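You operate a simulated robot arm through the tools that you are given. There is no shell and no other tool. Be economical: measure what you need, move in short steps, check, and stop when the job is done.

You run a simulated two-armed robot. Do the job below in one go: nothing can be reset, and whatever is moved stays where it is left.

Task
Stack the green block that says "No 52" from the top of the long table on top of the green block labelled "No 63". Put one of the bearings from the top of the long table on the gear board on the gear case. Take the lid off the tall tin and lay it down on the end of the long bench by the fineness meter. Any order will do.

Only the result counts: the job must be done as asked and must still hold three seconds after the hand-in. Knocking over, shifting, dropping, spilling or breaking anything else fails it. A push-on lid holds only when it is set on centred and level and pressed home; a screw cap is set on level and turned clockwise until tight.

Robot
Two 7-joint arms with two-finger parallel grippers on one trunk, on a base that drives. Base frame: it is fixed to the floor where the robot stands at the start and does not move with it; the origin is under the middle of the robot, x ahead of it, y to its left, z up; the surface under the hand at the start is at about z = 800. Readings come in mm, degrees, newtons and seconds.
The left shoulder is at the start at [20, 170, 1128], the right one opposite. With the tool pointing down near the work surface each hand reaches from about 200 to 680 mm from the robot's upright axis, wherever it stands, measured 20 degrees to its own side. Places, roughly: gear board on the gear case [-3300, 2600, 800]. Payload 3.8 kg a hand.
Tool frame (each hand has its own): the origin (TCP) lies between the finger pads and is the grasp point; the fingertips stand 30 mm ahead of it; z points along the fingers, y is the line along which they close. The gripper opens to 110 mm. The fingers are 20 mm wide and 10 mm thick; the gripper's body (48 by 112 mm) begins 55 mm behind the TCP.
Orientation is told as [roll, pitch, yaw] about the base's x, y, z axes, in that order, counted from this pose: with the fingers straight down and closing along the base's y, the tool's x points along the base's -x, its y along +y and its z along -z.

Tools
- The arms move only by the tool play_rows. It takes "left_series", "right_series" or both (then of equal length, played together; a hand with none holds still); each is text: rows parted by semicolons, each of 7 numbers parted by spaces: the shift along the base's x, y, z in cm, then the turn, a rotation vector about the base's x, y, z in degrees, then the finger opening in cm, from 0 to 11. In form: dx dy dz wx wy wz hand; .... A call has 1 to 8 rows; each row shifts and turns the commanded pose from where the row before left it. A row lasts 0.2 s, in which the tool goes at most 50 mm and 8.6 degrees; a call with a longer step from one row to the next is refused whole, and so is a gripper value outside its range. Where a pose cannot be reached the arm comes as near as it can. A force on the tool above 40 N (or 10 N above the force at the start of the call, whichever is more), or a blocked arm, ends the call early, and 0.2 s more pass. Each finger travels about 72 mm/s and halts on what it meets, pressing with about 45 N; the grip force reading is that of the motor and also rises with nothing between the fingers. The clock runs only during rows and for 0.2 s after the last one: add rows that do not move to give the fingers time. It gives the time, the measured TCP pose, the force on the tool (base axes), the opening and the grip force at its end, in the units of the frame above (readings bear some noise), with the torque about the TCP (base axes, N m) and any sound that the robot's microphone picked up.
- Cameras (640 x 400 px; columns grow to the right, rows downward): "scene" is now at [102.3, -21.4, 1266.6]; the picture's right is [-0.34, -0.94, 0.00], its down [-0.57, 0.20, -0.80] and it looks along [0.75, -0.27, -0.60] (base axes); focal length 214 px, centre (320, 200). "left" rides on the left gripper at [72, -17, -103] in its tool frame; the picture's right is [0.23, 0.97, 0.00], its down [-0.76, 0.18, -0.62] and it looks along [-0.61, 0.14, 0.78] (tool axes); focal length 222 px, centre (320, 200). "right" rides on the right gripper at [72, 17, -103] in its tool frame; the picture's right is [-0.23, 0.97, 0.00], its down [-0.76, -0.18, -0.62] and it looks along [-0.61, -0.14, 0.78] (tool axes); focal length 222 px, centre (320, 200). There is no depth. A picture from a camera that has moved, and an enlarged one, comes with that camera's place and axes in the base frame and with its lens. The place of the scene camera against the robot may be out by one fixed shift of up to 18 mm in any direction.
- snapshot(camera): a new picture of that camera. The clock stands still meanwhile.
- slide_trunk(by): slides the trunk up (or, below 0, down) by that many mm; the arms and the scene camera ride with it, the base frame stays. It gives what a move gives, with no picture.
- roll_base(legs): drives the robot by 1 to 6 legs, each [ahead, turn to the left] in mm and degrees, along the robot's own axes; the way and the turn of a leg run together, so that a leg with both is an arc; at most 1500 mm and 180 degrees a leg. The arms and the cameras ride along, it lands a little off, and it stops where it bumps. It gives what a move gives.
- head_to(pan, tilt): turns the head with the scene camera to pan (to the left, within 80 degrees either way) and tilt (down, from -29 to 69), counted from straight ahead of the robot. It gives what a move gives.
- inspect(camera, box): a new picture of the part [left, top, right, bottom] of that camera's present view, enlarged. The clock stands still meanwhile.
- job_done(): hands the job in; it is judged then, once.

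Go step by step. Nothing tells you exact positions but the pictures and the camera data: compare them with the known pose of the tool, close in by small moves and look again before you grip or let go. The budget is 165 turns and 130 pictures, counting those below and the enlarged ones. Unless the task says otherwise, let go and move clear before handing in, and close with one line.

The tools are called after ">>>" as a command line: name --argument value ..., lists and objects as JSON in quotes. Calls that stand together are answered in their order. play_rows: Moves the arms, as the interface text tells. Its arguments: {"type":"object","properties":{"left_series":{"type":"string"},"right_series":{"type":"string"}},"required":[]} The other tools are called the same way: slide_trunk (by) slides the trunk up or down; roll_base (legs) drives the base; head_to (pan, tilt) turns the head that bears the scene camera; snapshot (camera) takes a picture; inspect (camera, box) takes an enlarged picture of a part of a camera's view; job_done () hands the job in.

At the start:

```text
t: 0.0
left_eef_pos: [484.1, -38.5, 1122.3]
left_orientation: [0.0, 0.0, 0.0]
left_contact_force: [-0.4, 0.6, 1.0]
left_ft_torque: [-0.01, -0.02, 0.03]
left_grip_width: 109.8
left_gripper_force: 0.0
right_eef_pos: [441.9, -382.1, 1122.4]
right_orientation: [0.0, 0.0, 0.0]
right_contact_force: [-0.4, -0.1, -0.3]
right_ft_torque: [0.0, 0.0, -0.02]
right_grip_width: 109.9
right_gripper_force: 0.1
trunk travel left (down, up): [-225.0, 345.0]
robot x, y, heading: [1.2, 2.0, -0.1]
head pan, tilt: [-19.7, 37.0]
```

scene: 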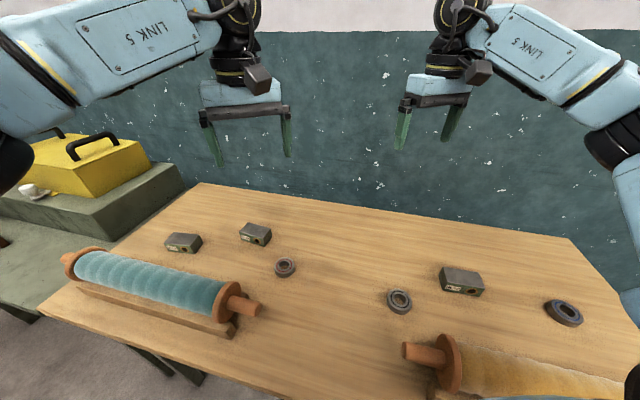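
right: 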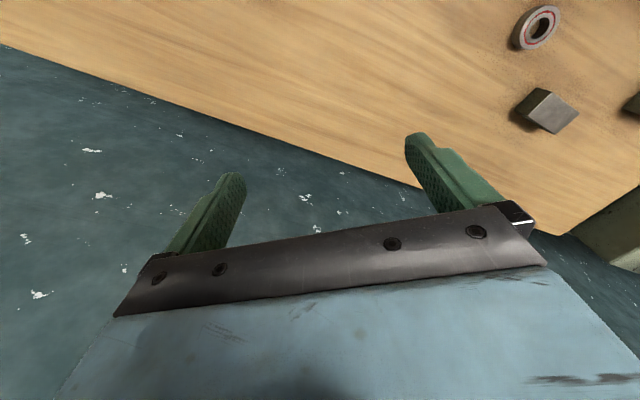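
left: 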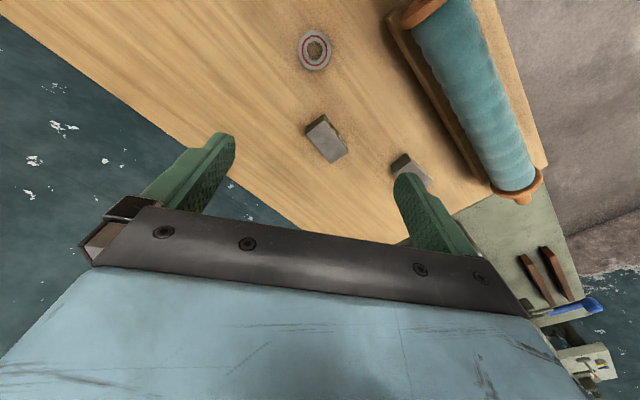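

I see a wooden table with three small blocks, three bearings and two rollers. I'll enlarge the blocks to read their labels.

>>> inspect --camera "scene" --box '[150, 210, 310, 310]'

>>> inspect --camera "scene" --box '[370, 240, 610, 350]'

>>> head_to --pan 60 --tilt 20

>>> snapshot --camera "scene"

```text
4.00 times, centred on (230, 260) of scene
camera zoom: at [102.3, -21.4, 1266.6], right [-0.34, -0.94, 0.0], down [-0.57, 0.2, -0.8], along [0.75, -0.27, -0.6], focal length 858 px, centre (680, -40)
```

zoom: 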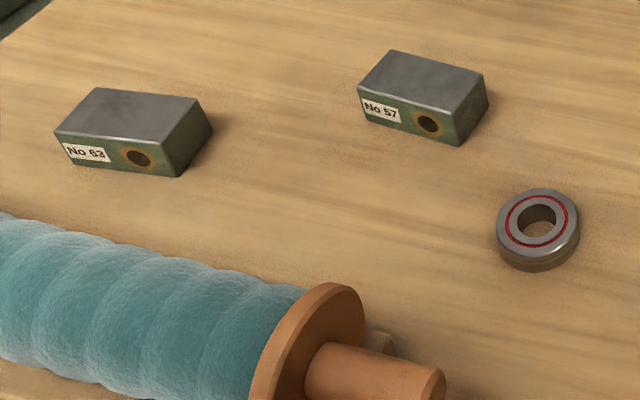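

```text
2.67 times, centred on (490, 295) of scene
camera zoom: at [102.3, -21.4, 1266.6], right [-0.34, -0.94, 0.0], down [-0.57, 0.2, -0.8], along [0.75, -0.27, -0.6], focal length 572 px, centre (-133, -53)
```

zoom: 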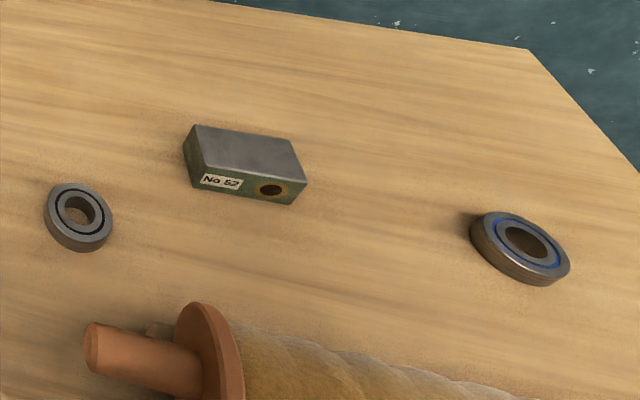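

```text
t: 1.5
left_eef_pos: [485.8, -38.6, 1121.8]
left_orientation: [0.0, 0.0, 0.0]
left_contact_force: [0.7, -0.7, -0.1]
left_ft_torque: [0.0, 0.04, 0.01]
left_grip_width: 110.0
left_gripper_force: 0.1
right_eef_pos: [440.5, -382.3, 1121.4]
right_orientation: [0.0, -0.1, 0.0]
right_contact_force: [-0.5, -0.1, -0.3]
right_ft_torque: [0.03, 0.01, -0.01]
right_grip_width: 109.8
right_gripper_force: 0.1
trunk travel left (down, up): [-225.0, 345.0]
robot x, y, heading: [0.0, 2.1, 0.3]
head pan, tilt: [60.0, 20.0]
```

```text
124 pictures are left
camera scene: at [67.1, 88.4, 1293.5], right [0.87, -0.5, 0.0], down [-0.17, -0.3, -0.94], along [0.47, 0.81, -0.34], focal length 214 px, centre (320, 200)
```

scene: 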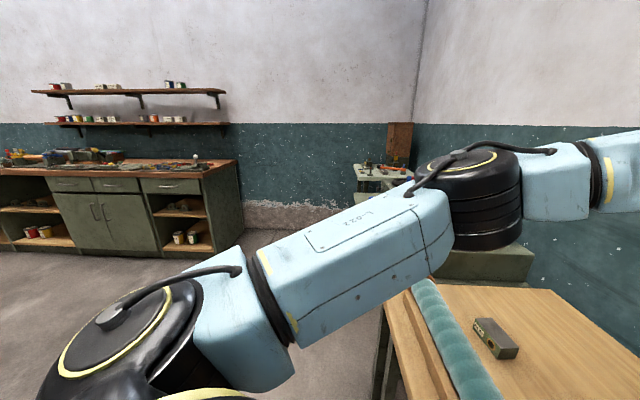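

No 63 (left) is at about (610,190), No 52 (right) at about (263,-437) and the red bearing at about (447,-60). I'm lowering both hands partway, turning the right one to the block, then looking again.

>>> play_rows --left_series "-0.5 -0.3 -2.7 0 0 0 9;-0.5 -0.3 -2.7 0 0 0 9;-0.5 -0.3 -2.7 0 0 0 9;-0.5 -0.3 -2.7 0 0 0 9;-0.5 -0.3 -2.7 0 0 0 9;-0.5 -0.3 -2.7 0 0 0 9;-0.5 -0.3 -2.7 0 0 0 9;0 0 0 0 0 0 9" --right_series "-2.5 -0.8 -2.7 0 0 8.5 11;-2.5 -0.8 -2.7 0 0 8.5 11;-2.5 -0.8 -2.7 0 0 8.5 11;-2.5 -0.8 -2.7 0 0 8.5 11;-2.5 -0.8 -2.7 0 0 8.5 11;-2.5 -0.8 -2.7 0 0 8.5 11;-2.5 -0.8 -2.7 0 0 8.5 11;0 0 0 0 0 0 11"

>>> snapshot --camera "right"

>>> snapshot --camera "left"

```text
t: 3.3
left_eef_pos: [449.2, -58.2, 933.3]
left_orientation: [0.1, -0.1, 0.0]
left_contact_force: [-1.0, 0.4, 1.0]
left_ft_torque: [0.0, 0.01, 0.01]
left_grip_width: 89.9
left_gripper_force: 0.0
right_eef_pos: [229.2, -323.8, 1043.0]
right_orientation: [0.0, 0.1, 56.7]
right_contact_force: [0.4, -0.3, 0.2]
right_ft_torque: [-0.04, 0.0, 0.0]
right_grip_width: 110.0
right_gripper_force: 0.1
right hand out of reach, approached as far as the arm can: row 4, 5, 6, 7
trunk travel left (down, up): [-225.0, 345.0]
robot x, y, heading: [-1.7, -3.0, -0.1]
head pan, tilt: [60.0, 20.0]
```

```text
123 pictures are left
camera right: at [175.5, -375.5, 1146.2], right [-0.69, 0.72, 0.0], down [0.57, 0.54, 0.62], along [0.45, 0.43, -0.78], focal length 222 px, centre (320, 200)
```

right: 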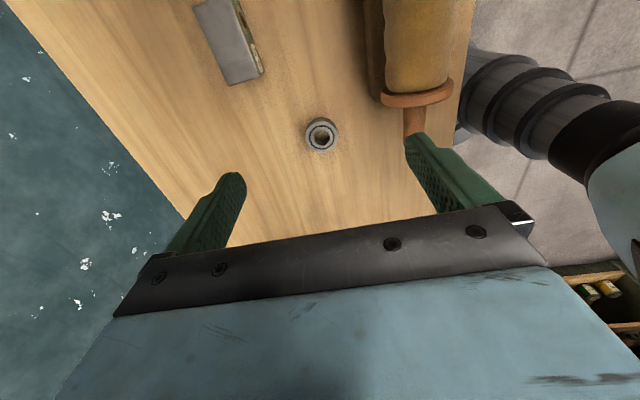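

```text
122 pictures are left
camera left: at [376.5, -75.6, 1036.3], right [-0.23, 0.97, 0.0], down [0.76, 0.18, 0.62], along [0.61, 0.14, -0.78], focal length 222 px, centre (320, 200)
```

left: 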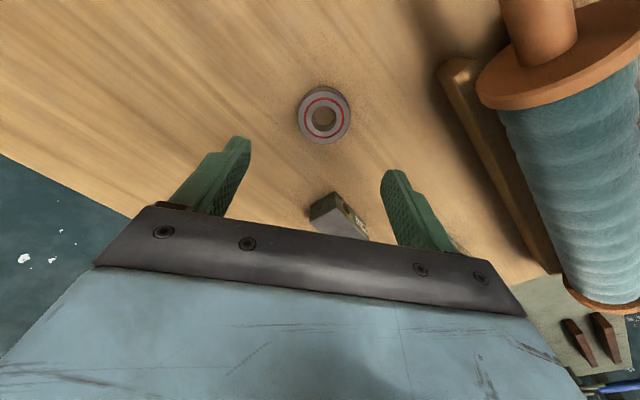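

The robot stands turned about 35° left of facing the table, which is why the right hand ran out of reach. I'm lifting both hands and turning the right one back, then I'll face the base to the table.

>>> play_rows --left_series "0 0 3 0 0 0 11;0 0 3 0 0 0 11;0 0 3 0 0 0 11;0 0 3 0 0 0 11;0 0 3 0 0 0 11;0 0 0 0 0 0 11;0 0 0 0 0 0 11" --right_series "2 0 2.7 0 0 -8.5 11;2 0 2.7 0 0 -8.5 11;2 0 2.7 0 0 -8.5 11;2 0 2.7 0 0 -8.5 11;2 0 2.7 0 0 -8.5 11;2 0 2.7 0 0 -8.5 11;2 0 0 0 0 -8.5 11"

>>> roll_base --legs '[[0, -35]]'

>>> head_to --pan 0 --tilt 45

>>> snapshot --camera "scene"

```text
t: 4.9
left_eef_pos: [449.5, -60.8, 1083.0]
left_orientation: [0.0, 0.1, 0.1]
left_contact_force: [-0.9, 1.1, 0.2]
left_ft_torque: [-0.01, 0.02, 0.0]
left_grip_width: 110.0
left_gripper_force: 0.1
right_eef_pos: [372.8, -325.2, 1206.8]
right_orientation: [-0.1, -0.1, -0.1]
right_contact_force: [-0.6, 0.1, 0.2]
right_ft_torque: [0.0, 0.02, 0.0]
right_grip_width: 109.6
right_gripper_force: 0.0
trunk travel left (down, up): [-225.0, 345.0]
robot x, y, heading: [-3.1, 0.3, 0.1]
head pan, tilt: [60.0, 20.0]
```

```text
t: 7.0
left_eef_pos: [330.8, -309.5, 1084.0]
left_orientation: [0.0, 0.0, -35.4]
left_contact_force: [0.7, -0.1, 0.2]
left_ft_torque: [-0.01, 0.01, 0.0]
left_grip_width: 110.2
left_gripper_force: 0.0
right_eef_pos: [114.2, -479.5, 1207.5]
right_orientation: [-0.1, 0.1, -35.5]
right_contact_force: [-0.6, -0.5, -0.1]
right_ft_torque: [-0.01, -0.03, -0.02]
right_grip_width: 110.2
right_gripper_force: 0.0
trunk travel left (down, up): [-225.0, 345.0]
robot x, y, heading: [-1.9, 1.6, -35.4]
head pan, tilt: [60.0, 20.0]
```

```text
t: 8.3
left_eef_pos: [331.6, -308.8, 1084.3]
left_orientation: [0.0, 0.0, -35.6]
left_contact_force: [0.6, -0.1, 0.0]
left_ft_torque: [-0.02, 0.0, -0.04]
left_grip_width: 110.0
left_gripper_force: 0.1
right_eef_pos: [115.4, -478.0, 1207.7]
right_orientation: [0.0, 0.0, -35.6]
right_contact_force: [-0.6, -0.7, -0.1]
right_ft_torque: [-0.01, -0.01, -0.01]
right_grip_width: 109.9
right_gripper_force: 0.1
trunk travel left (down, up): [-225.0, 345.0]
robot x, y, heading: [-1.2, 0.9, -35.4]
head pan, tilt: [0.0, 45.0]
```

```text
121 pictures are left
camera scene: at [82.8, -51.6, 1254.9], right [-0.58, -0.81, 0.0], down [-0.58, 0.41, -0.71], along [0.58, -0.41, -0.71], focal length 214 px, centre (320, 200)
```

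scene: 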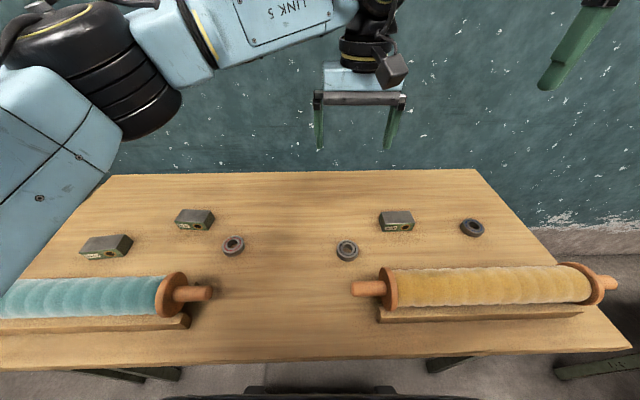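

The base now faces the table squarely. I'm moving the left hand over No 52 and the right hand out of its way.

>>> play_rows --left_series "-1.5 -2.6 -3 0 0 0 11;-1.5 -2.6 -3 0 0 0 11;-1.5 -2.6 -3 0 0 0 11;-1.5 -2.6 -3 0 0 0 11;-1.5 -2.6 -3 0 0 0 11;0 0 0 0 0 0 11" --right_series "-2 -3 0 0 0 0 11;-2 -3 0 0 0 0 11;-2 -3 0 0 0 0 11;-2 -3 0 0 0 0 11;-2 -3 0 0 0 0 11;0 0 0 0 0 0 11"

>>> snapshot --camera "left"

>>> snapshot --camera "scene"

```text
t: 9.7
left_eef_pos: [264.2, -405.1, 968.7]
left_orientation: [0.0, 0.0, -35.5]
left_contact_force: [0.2, 0.8, 0.5]
left_ft_torque: [-0.02, -0.02, 0.0]
left_grip_width: 110.1
left_gripper_force: 0.0
left hand out of reach, approached as far as the arm can: row 4, 5
right_eef_pos: [15.7, -628.8, 1208.7]
right_orientation: [0.0, 0.0, -35.5]
right_contact_force: [0.4, -1.0, -0.8]
right_ft_torque: [-0.02, 0.01, 0.05]
right_grip_width: 110.1
right_gripper_force: 0.0
trunk travel left (down, up): [-225.0, 345.0]
robot x, y, heading: [0.7, -1.9, -35.5]
head pan, tilt: [0.0, 45.0]
```

```text
120 pictures are left
camera left: at [195.4, -376.2, 1073.2], right [0.38, 0.92, 0.0], down [0.72, -0.3, 0.62], along [0.58, -0.24, -0.78], focal length 222 px, centre (320, 200)
```

left: 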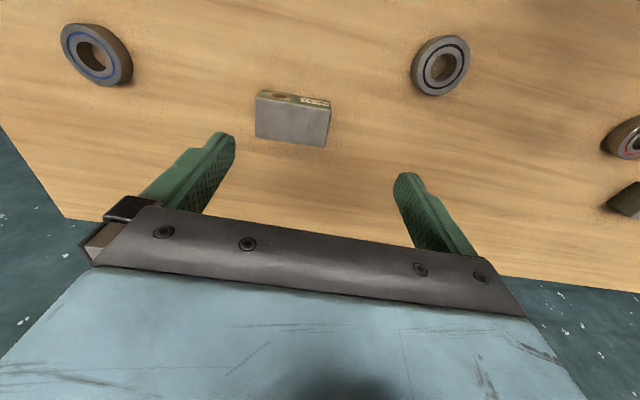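

```text
119 pictures are left
camera scene: at [83.1, -51.4, 1254.9], right [-0.58, -0.81, 0.0], down [-0.58, 0.41, -0.71], along [0.58, -0.41, -0.71], focal length 214 px, centre (320, 200)
```

scene: 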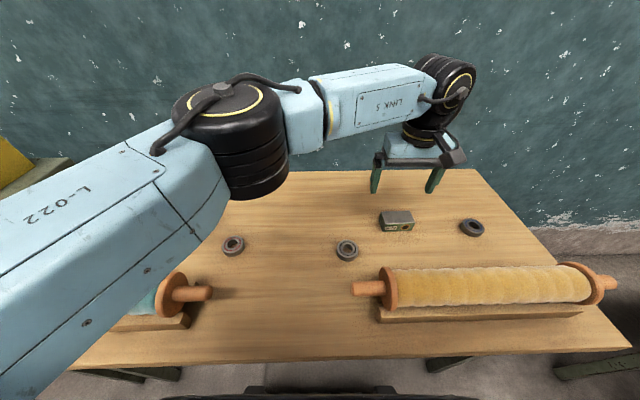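

The left arm falls just short, so I'm turning the base a further 18° right to bring both block spots within its reach. Then I'll re-aim the hand.

>>> roll_base --legs '[[0, -18]]'

>>> play_rows --left_series "3.2 0.7 0 0 0 6 11;3.2 0.7 0 0 0 6 11;3.2 0.7 0 0 0 6 11;3 0.6 0 0 0 0 11;0 0 0 0 0 0 11"

>>> snapshot --camera "left"

```text
t: 11.1
left_eef_pos: [125.2, -467.3, 969.4]
left_orientation: [0.0, 0.1, -53.4]
left_contact_force: [-1.2, -0.3, 0.5]
left_ft_torque: [0.0, 0.0, -0.02]
left_grip_width: 110.2
left_gripper_force: 0.1
right_eef_pos: [-180.8, -604.5, 1208.3]
right_orientation: [0.0, 0.1, -53.6]
right_contact_force: [-0.2, 0.1, 0.4]
right_ft_torque: [0.0, -0.04, -0.01]
right_grip_width: 109.9
right_gripper_force: 0.0
trunk travel left (down, up): [-225.0, 345.0]
robot x, y, heading: [2.3, -0.3, -53.6]
head pan, tilt: [0.0, 45.0]
```

```text
t: 12.3
left_eef_pos: [250.7, -439.7, 971.1]
left_orientation: [-0.1, 0.0, -35.6]
left_contact_force: [-1.3, -0.1, 0.2]
left_ft_torque: [0.03, -0.01, 0.0]
left_grip_width: 110.1
left_gripper_force: 0.1
right_eef_pos: [-179.8, -605.3, 1207.9]
right_orientation: [0.1, 0.1, -53.6]
right_contact_force: [1.1, -0.3, 0.3]
right_ft_torque: [-0.01, 0.02, 0.02]
right_grip_width: 109.9
right_gripper_force: 0.0
trunk travel left (down, up): [-225.0, 345.0]
robot x, y, heading: [-0.5, 4.4, -53.3]
head pan, tilt: [0.0, 45.0]
```

```text
118 pictures are left
camera left: at [182.3, -410.5, 1074.1], right [0.38, 0.92, 0.0], down [0.72, -0.3, 0.62], along [0.58, -0.24, -0.78], focal length 222 px, centre (320, 200)
```

left: 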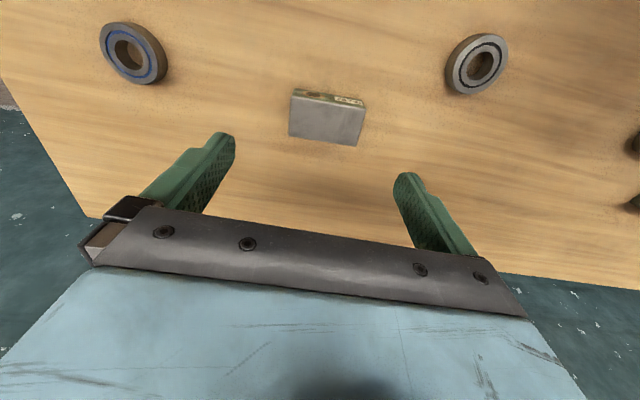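

No 52's centre works out at about (264,-437), with its long side at 59°. I'm aligning the hand and going down to just above it.

>>> play_rows --left_series "0.6 0.1 -2 0 0 4.5 11;0.7 0.1 -2 0 0 0 11;0 0 -2 0 0 0 11;0 0 -2 0 0 0 11;0 0 0 0 0 0 11"

>>> snapshot --camera "left"

```text
t: 13.5
left_eef_pos: [263.3, -437.8, 890.3]
left_orientation: [0.0, 0.0, -31.0]
left_contact_force: [0.1, 0.6, -0.4]
left_ft_torque: [0.03, -0.02, 0.0]
left_grip_width: 109.9
left_gripper_force: 0.1
right_eef_pos: [-180.3, -604.9, 1207.9]
right_orientation: [0.0, 0.1, -53.5]
right_contact_force: [0.1, -0.2, -0.1]
right_ft_torque: [-0.03, 0.01, -0.02]
right_grip_width: 109.7
right_gripper_force: 0.1
trunk travel left (down, up): [-225.0, 345.0]
robot x, y, heading: [5.6, 1.0, -53.5]
head pan, tilt: [0.0, 45.0]
```

```text
117 pictures are left
camera left: at [193.6, -413.7, 993.3], right [0.31, 0.95, 0.0], down [0.74, -0.24, 0.62], along [0.59, -0.19, -0.78], focal length 222 px, centre (320, 200)
```

left: 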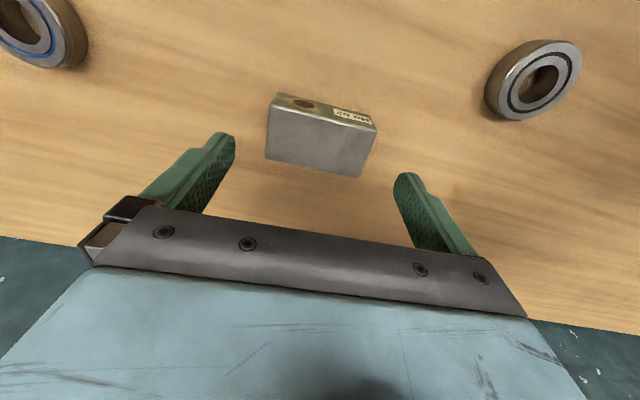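

The hand is centred over the block and aligned with it. I'm lowering it and closing.

>>> play_rows --left_series "0 0 -2 0 0 0 11;0 0 -2 0 0 0 11;0 0 -1.2 0 0 0 11;0 0 0 0 0 0 9.5;0 0 0 0 0 0 8;0 0 0 0 0 0 7;0 0 0 0 0 0 7"

>>> snapshot --camera "left"

```text
t: 15.1
left_eef_pos: [265.3, -438.9, 837.9]
left_orientation: [-0.1, 0.0, -31.0]
left_contact_force: [-0.4, -0.6, -0.1]
left_ft_torque: [-0.14, -0.07, -0.09]
left_grip_width: 79.9
left_gripper_force: 44.9
right_eef_pos: [-180.0, -605.3, 1207.8]
right_orientation: [0.0, 0.1, -53.5]
right_contact_force: [-0.6, -0.7, -0.2]
right_ft_torque: [-0.03, 0.0, 0.01]
right_grip_width: 109.9
right_gripper_force: 0.0
trunk travel left (down, up): [-225.0, 345.0]
robot x, y, heading: [-1.7, 0.9, -53.5]
head pan, tilt: [0.0, 45.0]
```

```text
116 pictures are left
camera left: at [193.3, -414.8, 940.8], right [0.31, 0.95, 0.0], down [0.74, -0.24, 0.62], along [0.59, -0.19, -0.78], focal length 222 px, centre (320, 200)
```

left: 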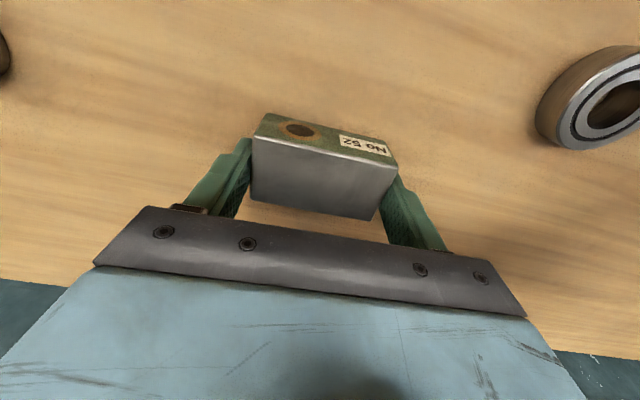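

The block is gripped at 79.9 mm, so I'm lifting it and carrying it toward No 63.

>>> play_rows --left_series "0 0 2 0 0 0 7;0 0 4 0 0 0 7;0 0 4 0 0 0 7;0 0 4 0 0 0 7;2.2 3.9 0 0 0 0 7;2.2 3.9 0 0 0 0 7;2.2 3.9 0 0 0 0 7;2.2 3.9 0 0 0 0 7"

>>> play_rows --left_series "2.2 3.9 0 0 0 0 7;2.2 3.9 0 0 0 0 7;2.2 3.9 0 0 0 0 7;2.2 3.9 0 0 0 0 7;2.2 3.9 0 0 0 0 7;2.2 3.9 0 0 0 0 7;2.2 3.9 0 0 0 0 7;0 0 0 0 0 0 7"

>>> snapshot --camera "left"

```text
t: 16.9
left_eef_pos: [354.2, -279.8, 979.3]
left_orientation: [-0.1, 0.0, -31.2]
left_contact_force: [0.8, 0.7, -7.7]
left_ft_torque: [0.02, -0.03, -0.01]
left_grip_width: 79.9
left_gripper_force: 45.1
right_eef_pos: [-179.3, -603.2, 1208.5]
right_orientation: [0.0, -0.1, -53.4]
right_contact_force: [-0.4, 0.9, 0.3]
right_ft_torque: [0.03, -0.01, -0.02]
right_grip_width: 109.9
right_gripper_force: 0.1
trunk travel left (down, up): [-225.0, 345.0]
robot x, y, heading: [0.2, -3.1, -53.4]
head pan, tilt: [0.0, 45.0]
```

```text
t: 18.7
left_eef_pos: [507.5, -11.8, 977.1]
left_orientation: [-0.1, 0.0, -31.1]
left_contact_force: [0.0, 0.0, -7.3]
left_ft_torque: [0.01, -0.02, 0.02]
left_grip_width: 79.8
left_gripper_force: 45.1
right_eef_pos: [-178.7, -604.5, 1207.4]
right_orientation: [0.0, 0.2, -53.6]
right_contact_force: [-0.7, 0.3, 0.1]
right_ft_torque: [0.0, -0.01, 0.01]
right_grip_width: 109.9
right_gripper_force: 0.0
trunk travel left (down, up): [-225.0, 345.0]
robot x, y, heading: [1.1, 0.0, -53.2]
head pan, tilt: [0.0, 45.0]
```

```text
115 pictures are left
camera left: at [436.6, 12.7, 1081.1], right [0.31, 0.95, 0.0], down [0.74, -0.24, 0.62], along [0.59, -0.19, -0.78], focal length 222 px, centre (320, 200)
```

left: 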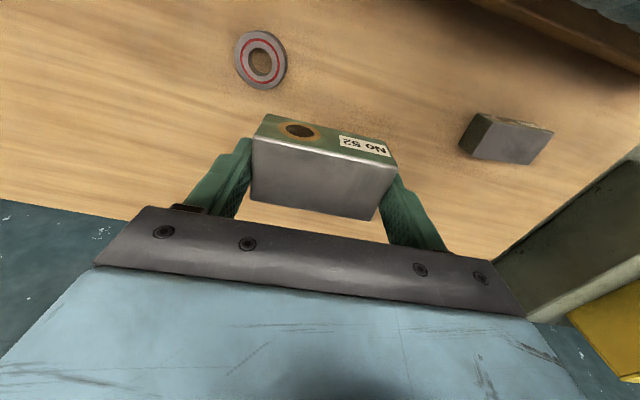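

No 63 is at about (616,198), so I'm moving over it.

>>> play_rows --left_series "2.0 4 0 0 0 0 7;2.0 4 0 0 0 0 7;2.0 4 0 0 0 0 7;2.0 4 0 0 0 0 7;2.0 4 0 0 0 0 7;0 0 0 0 0 0 7"

>>> snapshot --camera "left"

>>> head_to --pan 65 --tilt 35

>>> snapshot --camera "scene"

```text
t: 20.1
left_eef_pos: [606.8, 192.3, 977.4]
left_orientation: [0.0, 0.0, -31.2]
left_contact_force: [0.6, 0.6, -8.9]
left_ft_torque: [-0.01, -0.01, 0.04]
left_grip_width: 79.6
left_gripper_force: 44.7
right_eef_pos: [-178.3, -604.5, 1206.9]
right_orientation: [0.1, -0.1, -53.4]
right_contact_force: [-0.4, 0.6, -0.7]
right_ft_torque: [-0.03, -0.01, -0.04]
right_grip_width: 109.8
right_gripper_force: 0.0
trunk travel left (down, up): [-225.0, 345.0]
robot x, y, heading: [1.0, 0.3, -53.4]
head pan, tilt: [0.0, 45.0]
```

```text
114 pictures are left
camera left: at [535.8, 217.4, 1079.7], right [0.31, 0.95, 0.0], down [0.74, -0.24, 0.62], along [0.59, -0.19, -0.78], focal length 222 px, centre (320, 200)
```

left: 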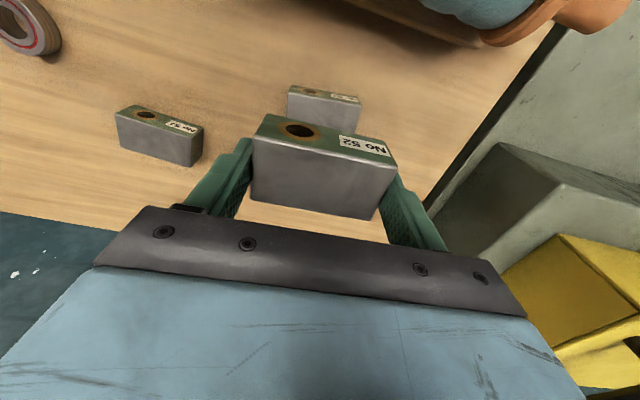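

```text
t: 21.5
left_eef_pos: [606.4, 192.8, 977.3]
left_orientation: [-0.2, 0.0, -31.1]
left_contact_force: [-0.6, -0.5, -7.6]
left_ft_torque: [-0.01, -0.02, 0.02]
left_grip_width: 79.7
left_gripper_force: 44.4
right_eef_pos: [-179.2, -603.2, 1207.6]
right_orientation: [0.0, 0.0, -53.4]
right_contact_force: [-0.4, -0.1, -0.4]
right_ft_torque: [-0.03, 0.02, 0.01]
right_grip_width: 110.0
right_gripper_force: 0.2
trunk travel left (down, up): [-225.0, 345.0]
robot x, y, heading: [4.2, 0.3, -53.6]
head pan, tilt: [65.0, 35.0]
```

```text
113 pictures are left
camera scene: at [98.9, 8.6, 1269.6], right [0.2, -0.98, 0.0], down [-0.56, -0.11, -0.82], along [0.8, 0.16, -0.57], focal length 214 px, centre (320, 200)
```

scene: 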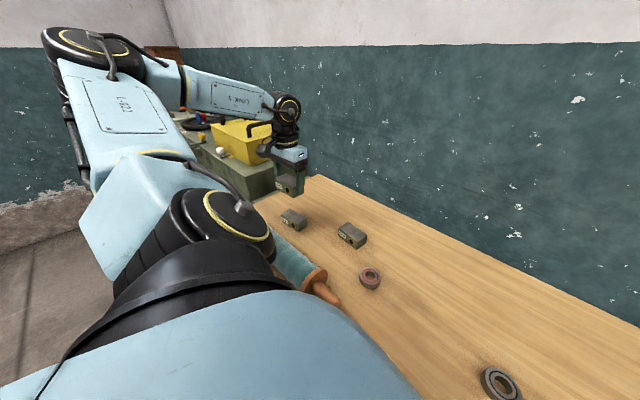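

The held block hides part of No 63, so I'm zooming in on the lower one's visible corners.

>>> inspect --camera "left" --box '[260, 70, 400, 160]'

```text
4.44 times, centred on (330, 115) of left
camera zoom: at [535.8, 217.3, 1079.6], right [0.31, 0.95, 0.0], down [0.74, -0.24, 0.62], along [0.59, -0.19, -0.78], focal length 987 px, centre (276, 578)
```

zoom: 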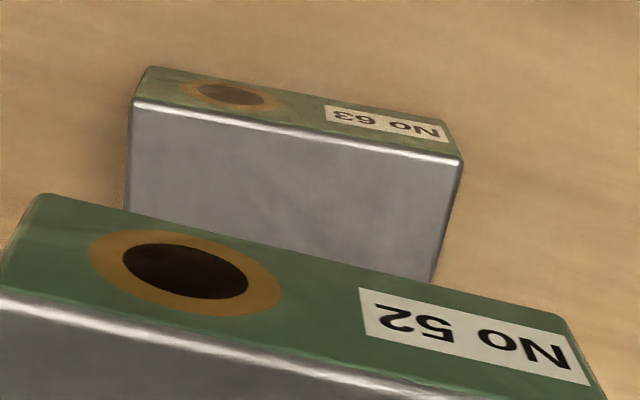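

No 63's centre comes out at about (615,194.5), at 62°. I'm lining up and descending to about 15 mm above it.

>>> play_rows --left_series "0.86 0.22 -2 0 0 3 7;0 0 -2.5 0 0 0 7;0 0 -2.5 0 0 0 7;0 0 -1.7 0 0 0 7;0 0 0 0 0 0 7"

>>> inspect --camera "left" --box '[220, 70, 420, 230]'

>>> inspect --camera "scene" --box '[230, 160, 390, 260]'

```text
t: 22.7
left_eef_pos: [616.3, 193.5, 890.9]
left_orientation: [0.0, 0.0, -28.1]
left_contact_force: [-0.7, 0.2, -7.7]
left_ft_torque: [-0.02, -0.03, -0.01]
left_grip_width: 79.9
left_gripper_force: 45.4
right_eef_pos: [-179.4, -604.2, 1208.3]
right_orientation: [0.0, 0.1, -53.5]
right_contact_force: [-0.1, -0.5, 0.3]
right_ft_torque: [-0.01, 0.01, 0.02]
right_grip_width: 109.7
right_gripper_force: 0.2
trunk travel left (down, up): [-225.0, 345.0]
robot x, y, heading: [-0.9, -2.0, -53.5]
head pan, tilt: [65.0, 35.0]
```

```text
2.50 times, centred on (320, 150) of left
camera zoom: at [544.4, 214.3, 994.4], right [0.26, 0.97, 0.0], down [0.76, -0.2, 0.62], along [0.6, -0.16, -0.78], focal length 555 px, centre (320, 325)
```

zoom: 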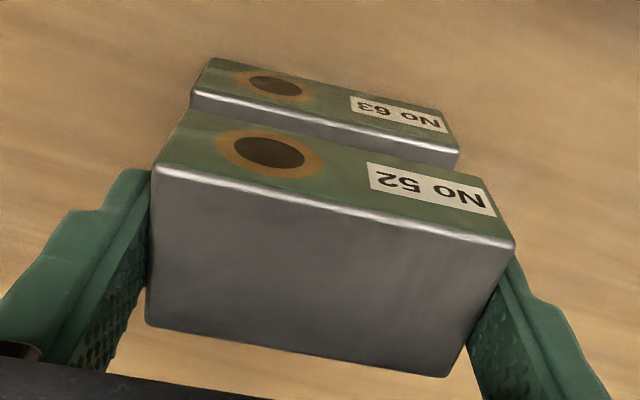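

```text
4.00 times, centred on (310, 210) of scene
camera zoom: at [98.8, 8.7, 1269.6], right [0.2, -0.98, 0.0], down [-0.56, -0.11, -0.82], along [0.8, 0.16, -0.57], focal length 858 px, centre (360, 160)
```

zoom: 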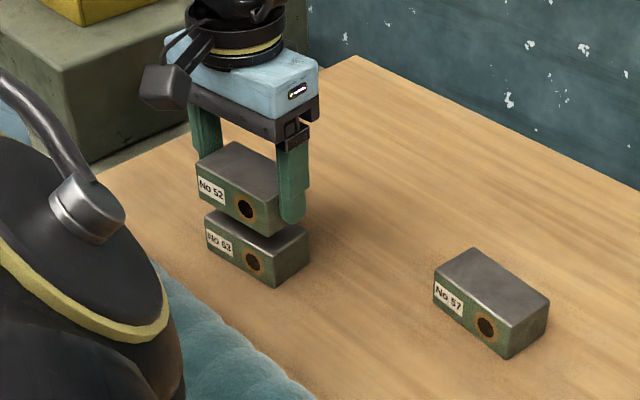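

The blocks are aligned within about 2 mm. I'm lowering gently.

>>> play_rows --left_series "0 -0.1 -0.7 0 0 0 7;0 0 -0.6 0 0 0 7;0 0 -0.4 0 0 0 7;0 0 -0.2 0 0 0 7;0 0 0 0 0 0 7"

>>> inspect --camera "scene" --box '[250, 180, 330, 240]'

```text
t: 23.9
left_eef_pos: [615.0, 192.2, 873.6]
left_orientation: [0.1, -0.3, -28.0]
left_contact_force: [2.8, 1.9, 18.3]
left_ft_torque: [0.12, 0.51, -0.17]
left_grip_width: 79.5
left_gripper_force: 45.6
right_eef_pos: [-181.7, -604.8, 1207.7]
right_orientation: [0.0, 0.0, -53.5]
right_contact_force: [-0.4, 0.4, 0.7]
right_ft_torque: [0.02, 0.01, -0.03]
right_grip_width: 109.9
right_gripper_force: 0.0
trunk travel left (down, up): [-225.0, 345.0]
robot x, y, heading: [-0.1, 2.5, -53.5]
head pan, tilt: [65.0, 35.0]
```

```text
6.67 times, centred on (290, 210) of scene
camera zoom: at [97.0, 8.2, 1270.0], right [0.2, -0.98, 0.0], down [-0.56, -0.11, -0.82], along [0.8, 0.16, -0.57], focal length 1430 px, centre (520, 133)
```

zoom: 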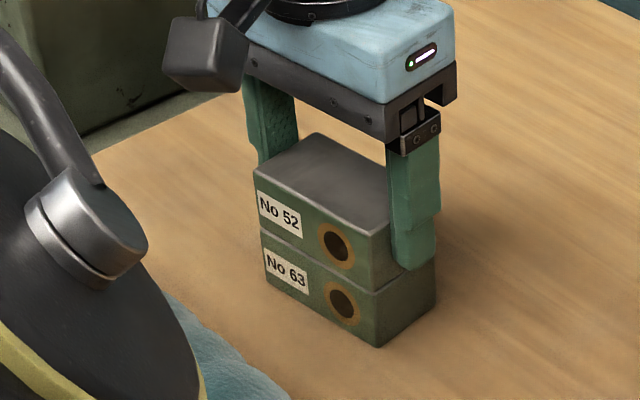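

No 52 rests on No 63, flush. I'm releasing and lifting clear.

>>> play_rows --left_series "0 0 0.1 0 0 0 8.3;0 0 0 0 0 0 9.2;0 0 0 0 0 0 10.5;0 0 0 0 0 0 11;0 0 1.5 0 0 0 11;0 0 4 0 0 0 11;0 0 4 0 0 0 11;0 0 0 0 0 0 11"

>>> inspect --camera "scene" --box '[230, 160, 390, 260]'

```text
t: 25.7
left_eef_pos: [614.3, 192.7, 970.8]
left_orientation: [-0.1, 0.1, -28.1]
left_contact_force: [0.5, 0.2, 0.1]
left_ft_torque: [0.02, 0.04, -0.02]
left_grip_width: 110.0
left_gripper_force: 0.0
right_eef_pos: [-179.3, -603.9, 1206.4]
right_orientation: [0.0, 0.0, -53.4]
right_contact_force: [0.0, -0.3, 0.3]
right_ft_torque: [-0.03, 0.01, 0.04]
right_grip_width: 110.3
right_gripper_force: 0.0
trunk travel left (down, up): [-225.0, 345.0]
robot x, y, heading: [1.0, 1.1, -53.4]
head pan, tilt: [65.0, 35.0]
```

```text
4.00 times, centred on (310, 210) of scene
camera zoom: at [98.5, 8.5, 1269.6], right [0.2, -0.98, 0.0], down [-0.56, -0.11, -0.82], along [0.8, 0.16, -0.57], focal length 858 px, centre (360, 160)
```

zoom: 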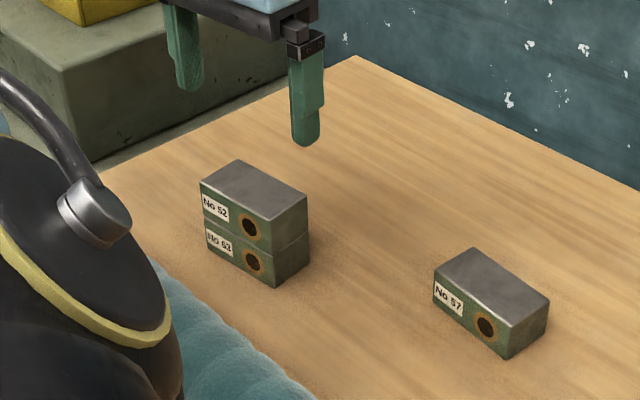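

The stack stands well. Next is the red bearing at about (447,-55), so I'm moving the left hand over it.

>>> play_rows --left_series "-2.39 -3.55 0 0 0 0 9;-2.39 -3.55 0 0 0 0 9;-2.39 -3.55 0 0 0 0 9;-2.39 -3.55 0 0 0 0 9;-2.39 -3.55 -2 0 0 0 9;-2.39 -3.55 -2 0 0 0 9;-2.39 -3.55 -2 0 0 0 9;0 0 0 0 0 0 9"

>>> snapshot --camera "left"

```text
t: 27.5
left_eef_pos: [448.9, -57.1, 908.3]
left_orientation: [0.0, -0.1, -27.9]
left_contact_force: [-0.6, 0.5, 1.1]
left_ft_torque: [0.0, 0.0, 0.0]
left_grip_width: 90.1
left_gripper_force: 0.1
right_eef_pos: [-179.2, -604.5, 1207.7]
right_orientation: [-0.1, 0.0, -53.5]
right_contact_force: [-0.1, 0.4, 0.0]
right_ft_torque: [-0.04, 0.0, 0.01]
right_grip_width: 110.2
right_gripper_force: 0.2
trunk travel left (down, up): [-225.0, 345.0]
robot x, y, heading: [0.6, 0.5, -53.5]
head pan, tilt: [65.0, 35.0]
```

```text
107 pictures are left
camera left: at [376.2, -36.2, 1012.1], right [0.26, 0.97, 0.0], down [0.76, -0.2, 0.62], along [0.6, -0.16, -0.78], focal length 222 px, centre (320, 200)
```

left: 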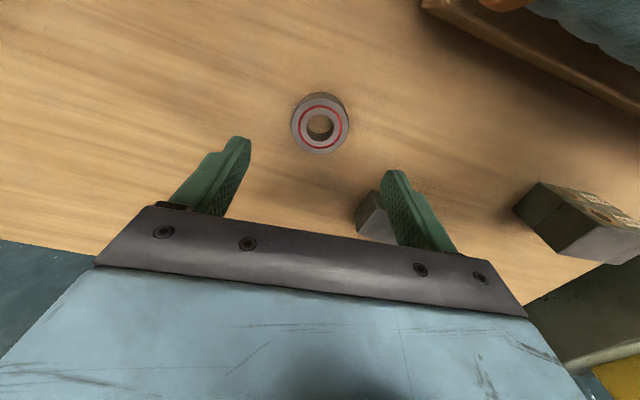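

I'm descending on the red bearing and gripping it.

>>> play_rows --left_series "-0.35 0.05 -2.5 0 0 0 8;0 0 -2.5 0 0 0 8;0 0 -2.2 0 0 0 8;0 0 0 0 0 0 7;0 0 0 0 0 0 5.5;0 0 0 0 0 0 4;0 0 0 0 0 0 4;0 0 0 0 0 0 4"

>>> snapshot --camera "left"

```text
t: 29.3
left_eef_pos: [442.4, -56.7, 836.1]
left_orientation: [-0.2, 0.0, -28.0]
left_contact_force: [1.2, 0.8, -0.3]
left_ft_torque: [0.0, 0.0, -0.01]
left_grip_width: 50.9
left_gripper_force: 45.0
right_eef_pos: [-180.8, -605.3, 1207.5]
right_orientation: [0.0, 0.0, -53.6]
right_contact_force: [0.1, -0.6, 0.0]
right_ft_torque: [0.01, -0.01, 0.01]
right_grip_width: 109.8
right_gripper_force: 0.0
trunk travel left (down, up): [-225.0, 345.0]
robot x, y, heading: [-3.8, -1.6, -53.5]
head pan, tilt: [65.0, 35.0]
```

```text
106 pictures are left
camera left: at [371.5, -36.6, 939.6], right [0.26, 0.97, 0.0], down [0.76, -0.2, 0.62], along [0.6, -0.16, -0.78], focal length 222 px, centre (320, 200)
```

left: 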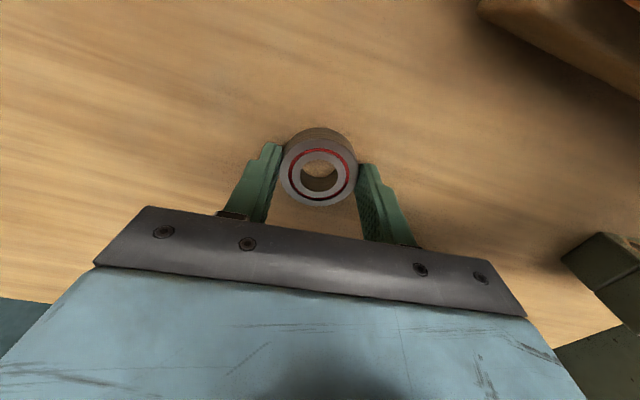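

The bearing is gripped at 51 mm. I'm lifting it and then backing a little off the table before looking round the room.

>>> play_rows --left_series "0 0 2 0 0 0 4;0 0 3.5 0 0 0 4;0 0 3.5 0 0 0 4;0 0 3.5 0 0 0 4;-1 -1 3.5 0 0 0 4;-2 -2 3.5 0 0 0 4;-2 -2 3.5 0 0 0 4;-2 -2 0 0 0 0 4"

>>> head_to --pan -80 --tilt 20

>>> snapshot --camera "scene"

```text
t: 31.1
left_eef_pos: [375.6, -128.9, 1066.5]
left_orientation: [-0.1, 0.1, -28.0]
left_contact_force: [0.1, -0.4, -1.1]
left_ft_torque: [-0.02, 0.03, 0.02]
left_grip_width: 50.9
left_gripper_force: 45.3
right_eef_pos: [-179.4, -605.4, 1206.6]
right_orientation: [0.0, -0.1, -53.4]
right_contact_force: [0.6, -0.9, 0.0]
right_ft_torque: [0.05, 0.0, -0.04]
right_grip_width: 110.1
right_gripper_force: 0.0
trunk travel left (down, up): [-225.0, 345.0]
robot x, y, heading: [2.5, 4.3, -53.5]
head pan, tilt: [65.0, 35.0]
```

```text
t: 33.4
left_eef_pos: [375.3, -127.8, 1066.3]
left_orientation: [-0.1, 0.0, -28.1]
left_contact_force: [-0.9, 0.0, -1.8]
left_ft_torque: [0.0, 0.0, -0.01]
left_grip_width: 51.0
left_gripper_force: 45.0
right_eef_pos: [-179.4, -605.0, 1206.4]
right_orientation: [0.1, 0.1, -53.5]
right_contact_force: [-0.1, -0.8, -0.7]
right_ft_torque: [0.03, 0.0, 0.0]
right_grip_width: 109.9
right_gripper_force: 0.1
trunk travel left (down, up): [-225.0, 345.0]
robot x, y, heading: [-4.5, -0.1, -53.3]
head pan, tilt: [-80.0, 20.0]
```

```text
105 pictures are left
camera scene: at [-52.0, -76.7, 1293.5], right [-0.73, 0.69, 0.0], down [0.24, 0.25, -0.94], along [-0.65, -0.68, -0.34], focal length 214 px, centre (320, 200)
```

scene: 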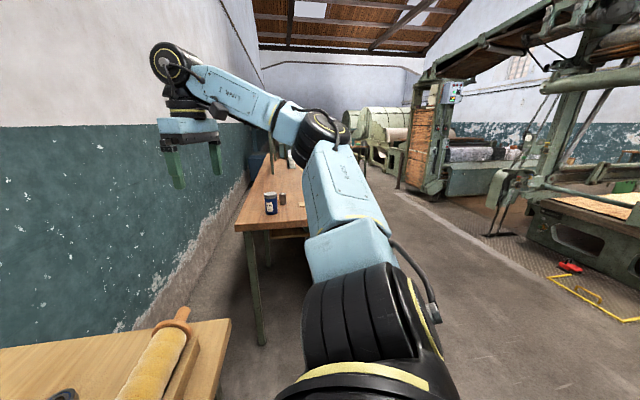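

There's another long bench with a tin on it toward -x,-y, and machines beyond. I'm zooming in there.

>>> inspect --camera "scene" --box '[230, 130, 330, 240]'

>>> inspect --camera "scene" --box '[380, 80, 640, 300]'

```text
3.64 times, centred on (280, 185) of scene
camera zoom: at [-52.0, -76.7, 1293.5], right [-0.73, 0.69, 0.0], down [0.24, 0.25, -0.94], along [-0.65, -0.68, -0.34], focal length 780 px, centre (466, 254)
```

zoom: 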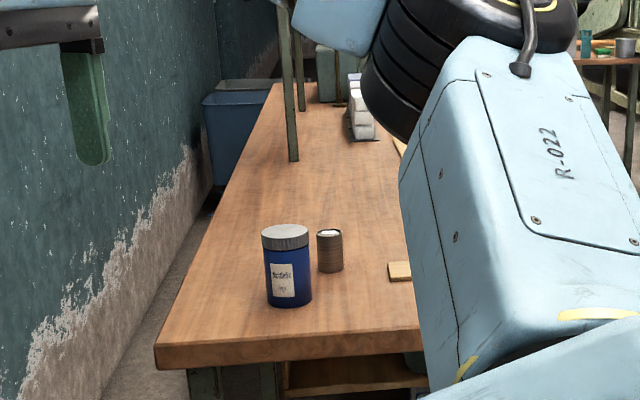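

```text
1.82 times, centred on (510, 190) of scene
camera zoom: at [-52.0, -76.7, 1293.5], right [-0.73, 0.69, 0.0], down [0.24, 0.25, -0.94], along [-0.65, -0.68, -0.34], focal length 390 px, centre (-26, 218)
```

zoom: 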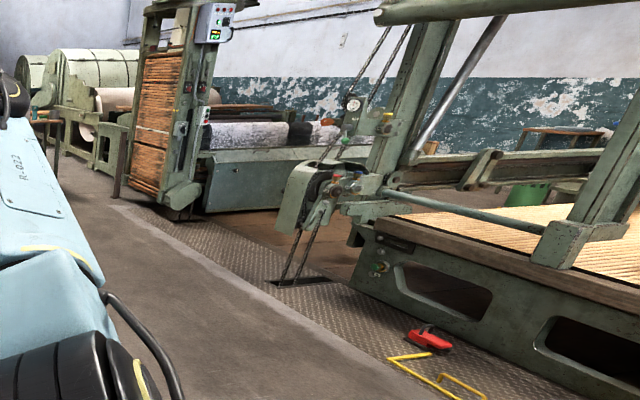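

The blue tin with a grey lid stands at the near end of that bench. I'm backing off the table and turning to survey the rest.

>>> roll_base --legs '[[-450, 0]]'

>>> roll_base --legs '[[0, -140]]'

>>> head_to --pan 0 --tilt 15

>>> snapshot --camera "scene"

>>> head_to --pan -60 --tilt 15

>>> snapshot --camera "scene"

```text
t: 36.1
left_eef_pos: [110.4, 230.5, 1068.0]
left_orientation: [0.0, 0.1, -28.3]
left_contact_force: [0.4, 0.2, -1.6]
left_ft_torque: [-0.05, 0.0, -0.01]
left_grip_width: 50.6
left_gripper_force: 44.1
right_eef_pos: [-449.1, -241.8, 1208.0]
right_orientation: [0.0, 0.0, -53.8]
right_contact_force: [-0.4, 1.5, 0.0]
right_ft_torque: [0.01, -0.02, 0.01]
right_grip_width: 109.9
right_gripper_force: 0.1
trunk travel left (down, up): [-225.0, 345.0]
robot x, y, heading: [-260.9, 361.0, -53.6]
head pan, tilt: [-80.0, 20.0]
```

```text
t: 42.4
left_eef_pos: [-642.4, 235.3, 1067.8]
left_orientation: [-0.1, 0.0, -170.8]
left_contact_force: [0.3, -0.4, -1.3]
left_ft_torque: [-0.02, -0.01, -0.06]
left_grip_width: 50.6
left_gripper_force: 44.7
right_eef_pos: [-488.5, 950.9, 1206.9]
right_orientation: [0.0, 0.0, 163.8]
right_contact_force: [0.8, -0.3, 1.6]
right_ft_torque: [-0.02, 0.0, 0.0]
right_grip_width: 109.8
right_gripper_force: 0.0
trunk travel left (down, up): [-225.0, 345.0]
robot x, y, heading: [-270.1, 360.0, 163.9]
head pan, tilt: [-80.0, 20.0]
```

```text
t: 43.9
left_eef_pos: [-642.6, 235.6, 1067.1]
left_orientation: [-0.1, 0.0, -170.8]
left_contact_force: [0.1, -0.4, -0.8]
left_ft_torque: [-0.02, -0.03, 0.01]
left_grip_width: 50.9
left_gripper_force: 45.1
right_eef_pos: [-488.8, 950.0, 1208.8]
right_orientation: [0.1, 0.0, 163.7]
right_contact_force: [-0.1, 0.4, 0.5]
right_ft_torque: [0.0, 0.01, 0.0]
right_grip_width: 110.0
right_gripper_force: 0.0
trunk travel left (down, up): [-225.0, 345.0]
robot x, y, heading: [-264.1, 361.1, 163.7]
head pan, tilt: [0.0, 15.0]
```

```text
102 pictures are left
camera scene: at [-376.1, 400.4, 1301.7], right [0.28, 0.96, 0.0], down [0.25, -0.07, -0.97], along [-0.93, 0.27, -0.26], focal length 214 px, centre (320, 200)
```

scene: 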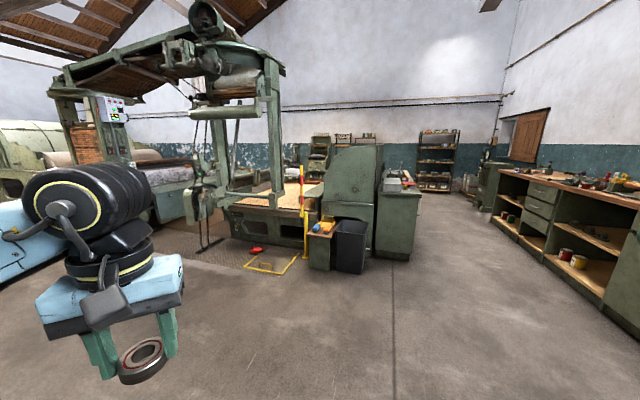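

```text
t: 45.2
left_eef_pos: [-642.1, 235.9, 1066.8]
left_orientation: [-0.1, 0.0, -170.7]
left_contact_force: [0.1, 1.0, -1.1]
left_ft_torque: [0.01, -0.02, 0.02]
left_grip_width: 50.5
left_gripper_force: 45.2
right_eef_pos: [-489.4, 951.1, 1207.7]
right_orientation: [-0.1, -0.1, 163.7]
right_contact_force: [-0.1, -0.6, -0.5]
right_ft_torque: [-0.01, 0.0, 0.0]
right_grip_width: 110.1
right_gripper_force: 0.1
trunk travel left (down, up): [-225.0, 345.0]
robot x, y, heading: [-265.6, 361.2, 163.8]
head pan, tilt: [-60.0, 15.0]
```

```text
101 pictures are left
camera scene: at [-308.7, 465.0, 1301.7], right [0.97, 0.24, 0.0], down [0.06, -0.25, -0.97], along [-0.23, 0.94, -0.26], focal length 214 px, centre (320, 200)
```

scene: 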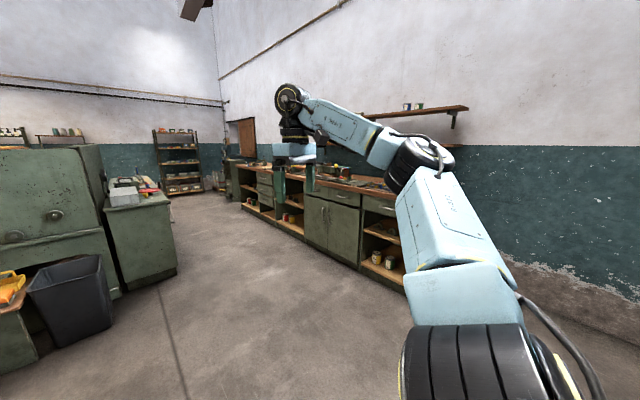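

The gear case should be the cabinet near column 400. I'm zooming in on it, and on the view from the left.

>>> head_to --pan -20 --tilt 15

>>> inspect --camera "scene" --box '[200, 130, 360, 270]'

>>> head_to --pan 75 --tilt 15

>>> snapshot --camera "scene"

```text
t: 46.3
left_eef_pos: [-642.0, 235.6, 1066.2]
left_orientation: [0.0, -0.1, -170.8]
left_contact_force: [-0.2, -0.5, -1.1]
left_ft_torque: [0.01, 0.02, 0.02]
left_grip_width: 50.4
left_gripper_force: 45.4
right_eef_pos: [-488.4, 950.3, 1208.8]
right_orientation: [-0.1, 0.0, 163.7]
right_contact_force: [-0.4, -1.0, 0.1]
right_ft_torque: [-0.01, -0.02, 0.0]
right_grip_width: 110.0
right_gripper_force: 0.0
trunk travel left (down, up): [-225.0, 345.0]
robot x, y, heading: [-267.4, 360.6, 163.9]
head pan, tilt: [-20.0, 15.0]
```

```text
2.86 times, centred on (280, 200) of scene
camera zoom: at [-361.7, 429.5, 1301.7], right [0.59, 0.81, 0.0], down [0.21, -0.15, -0.97], along [-0.78, 0.57, -0.26], focal length 613 px, centre (434, 200)
```

zoom: 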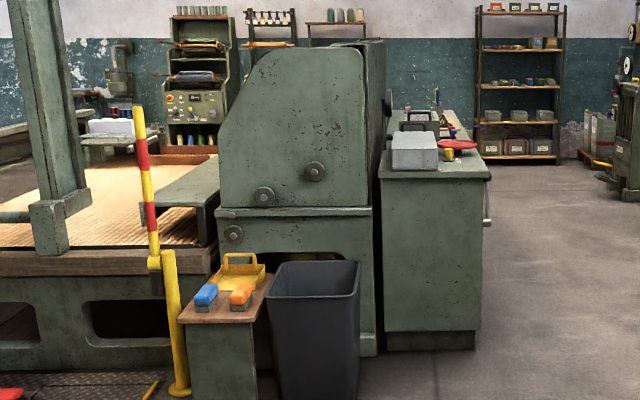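

```text
t: 48.0
left_eef_pos: [-641.6, 234.9, 1067.3]
left_orientation: [-0.1, 0.0, -170.7]
left_contact_force: [0.3, -0.2, -0.8]
left_ft_torque: [-0.03, 0.01, -0.02]
left_grip_width: 50.6
left_gripper_force: 44.9
right_eef_pos: [-489.5, 951.1, 1208.5]
right_orientation: [0.0, 0.1, 163.8]
right_contact_force: [-0.4, 0.4, -0.3]
right_ft_torque: [0.01, 0.0, 0.0]
right_grip_width: 109.8
right_gripper_force: 0.1
trunk travel left (down, up): [-225.0, 345.0]
robot x, y, heading: [-264.3, 359.4, 163.6]
head pan, tilt: [75.0, 15.0]
```

```text
99 pictures are left
camera scene: at [-334.9, 294.4, 1301.7], right [-0.85, 0.52, 0.0], down [0.13, 0.22, -0.97], along [-0.5, -0.83, -0.26], focal length 214 px, centre (320, 200)
```

scene: 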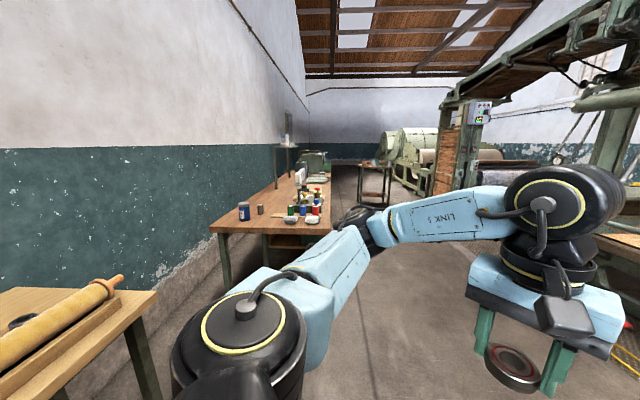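

The gear case row runs along the aisle, with the gear board further back. I'm driving into the aisle to its right.

>>> roll_base --legs '[[0, -42], [1500, 0], [540, 0], [0, 23]]'

>>> head_to --pan 20 --tilt 20

>>> snapshot --camera "scene"

```text
t: 61.3
left_eef_pos: [-1738.2, 2106.4, 1067.2]
left_orientation: [-0.1, 0.0, 169.8]
left_contact_force: [-0.4, 0.2, -1.5]
left_ft_torque: [0.03, 0.01, 0.03]
left_grip_width: 51.0
left_gripper_force: 45.0
right_eef_pos: [-1356.8, 2730.2, 1207.5]
right_orientation: [-0.1, 0.0, 144.5]
right_contact_force: [0.2, 0.4, -0.3]
right_ft_torque: [-0.04, 0.0, 0.01]
right_grip_width: 110.0
right_gripper_force: 0.1
trunk travel left (down, up): [-225.0, 345.0]
robot x, y, heading: [-1339.7, 2098.8, 144.6]
head pan, tilt: [75.0, 15.0]
```

```text
t: 62.5
left_eef_pos: [-1737.9, 2105.6, 1066.9]
left_orientation: [-0.1, 0.0, 169.8]
left_contact_force: [0.7, 0.4, -1.3]
left_ft_torque: [0.0, -0.02, 0.0]
left_grip_width: 50.9
left_gripper_force: 45.0
right_eef_pos: [-1357.3, 2730.5, 1208.1]
right_orientation: [0.0, 0.0, 144.3]
right_contact_force: [0.0, 0.2, 0.6]
right_ft_torque: [0.01, 0.0, 0.0]
right_grip_width: 109.9
right_gripper_force: 0.0
trunk travel left (down, up): [-225.0, 345.0]
robot x, y, heading: [-1342.3, 2102.2, 144.5]
head pan, tilt: [20.0, 20.0]
```

```text
98 pictures are left
camera scene: at [-1448.7, 2145.3, 1293.5], right [0.27, 0.96, 0.0], down [0.33, -0.09, -0.94], along [-0.91, 0.25, -0.34], focal length 214 px, centre (320, 200)
```

scene: 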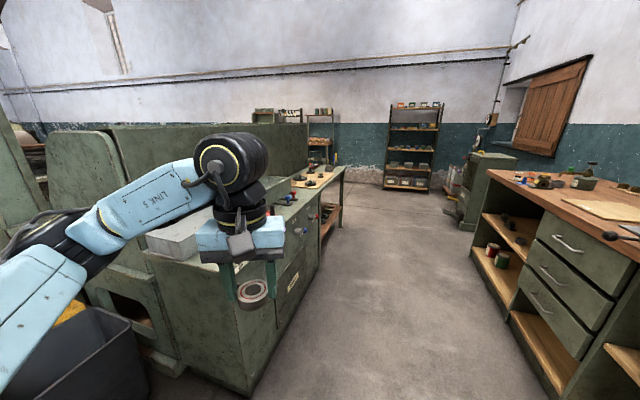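

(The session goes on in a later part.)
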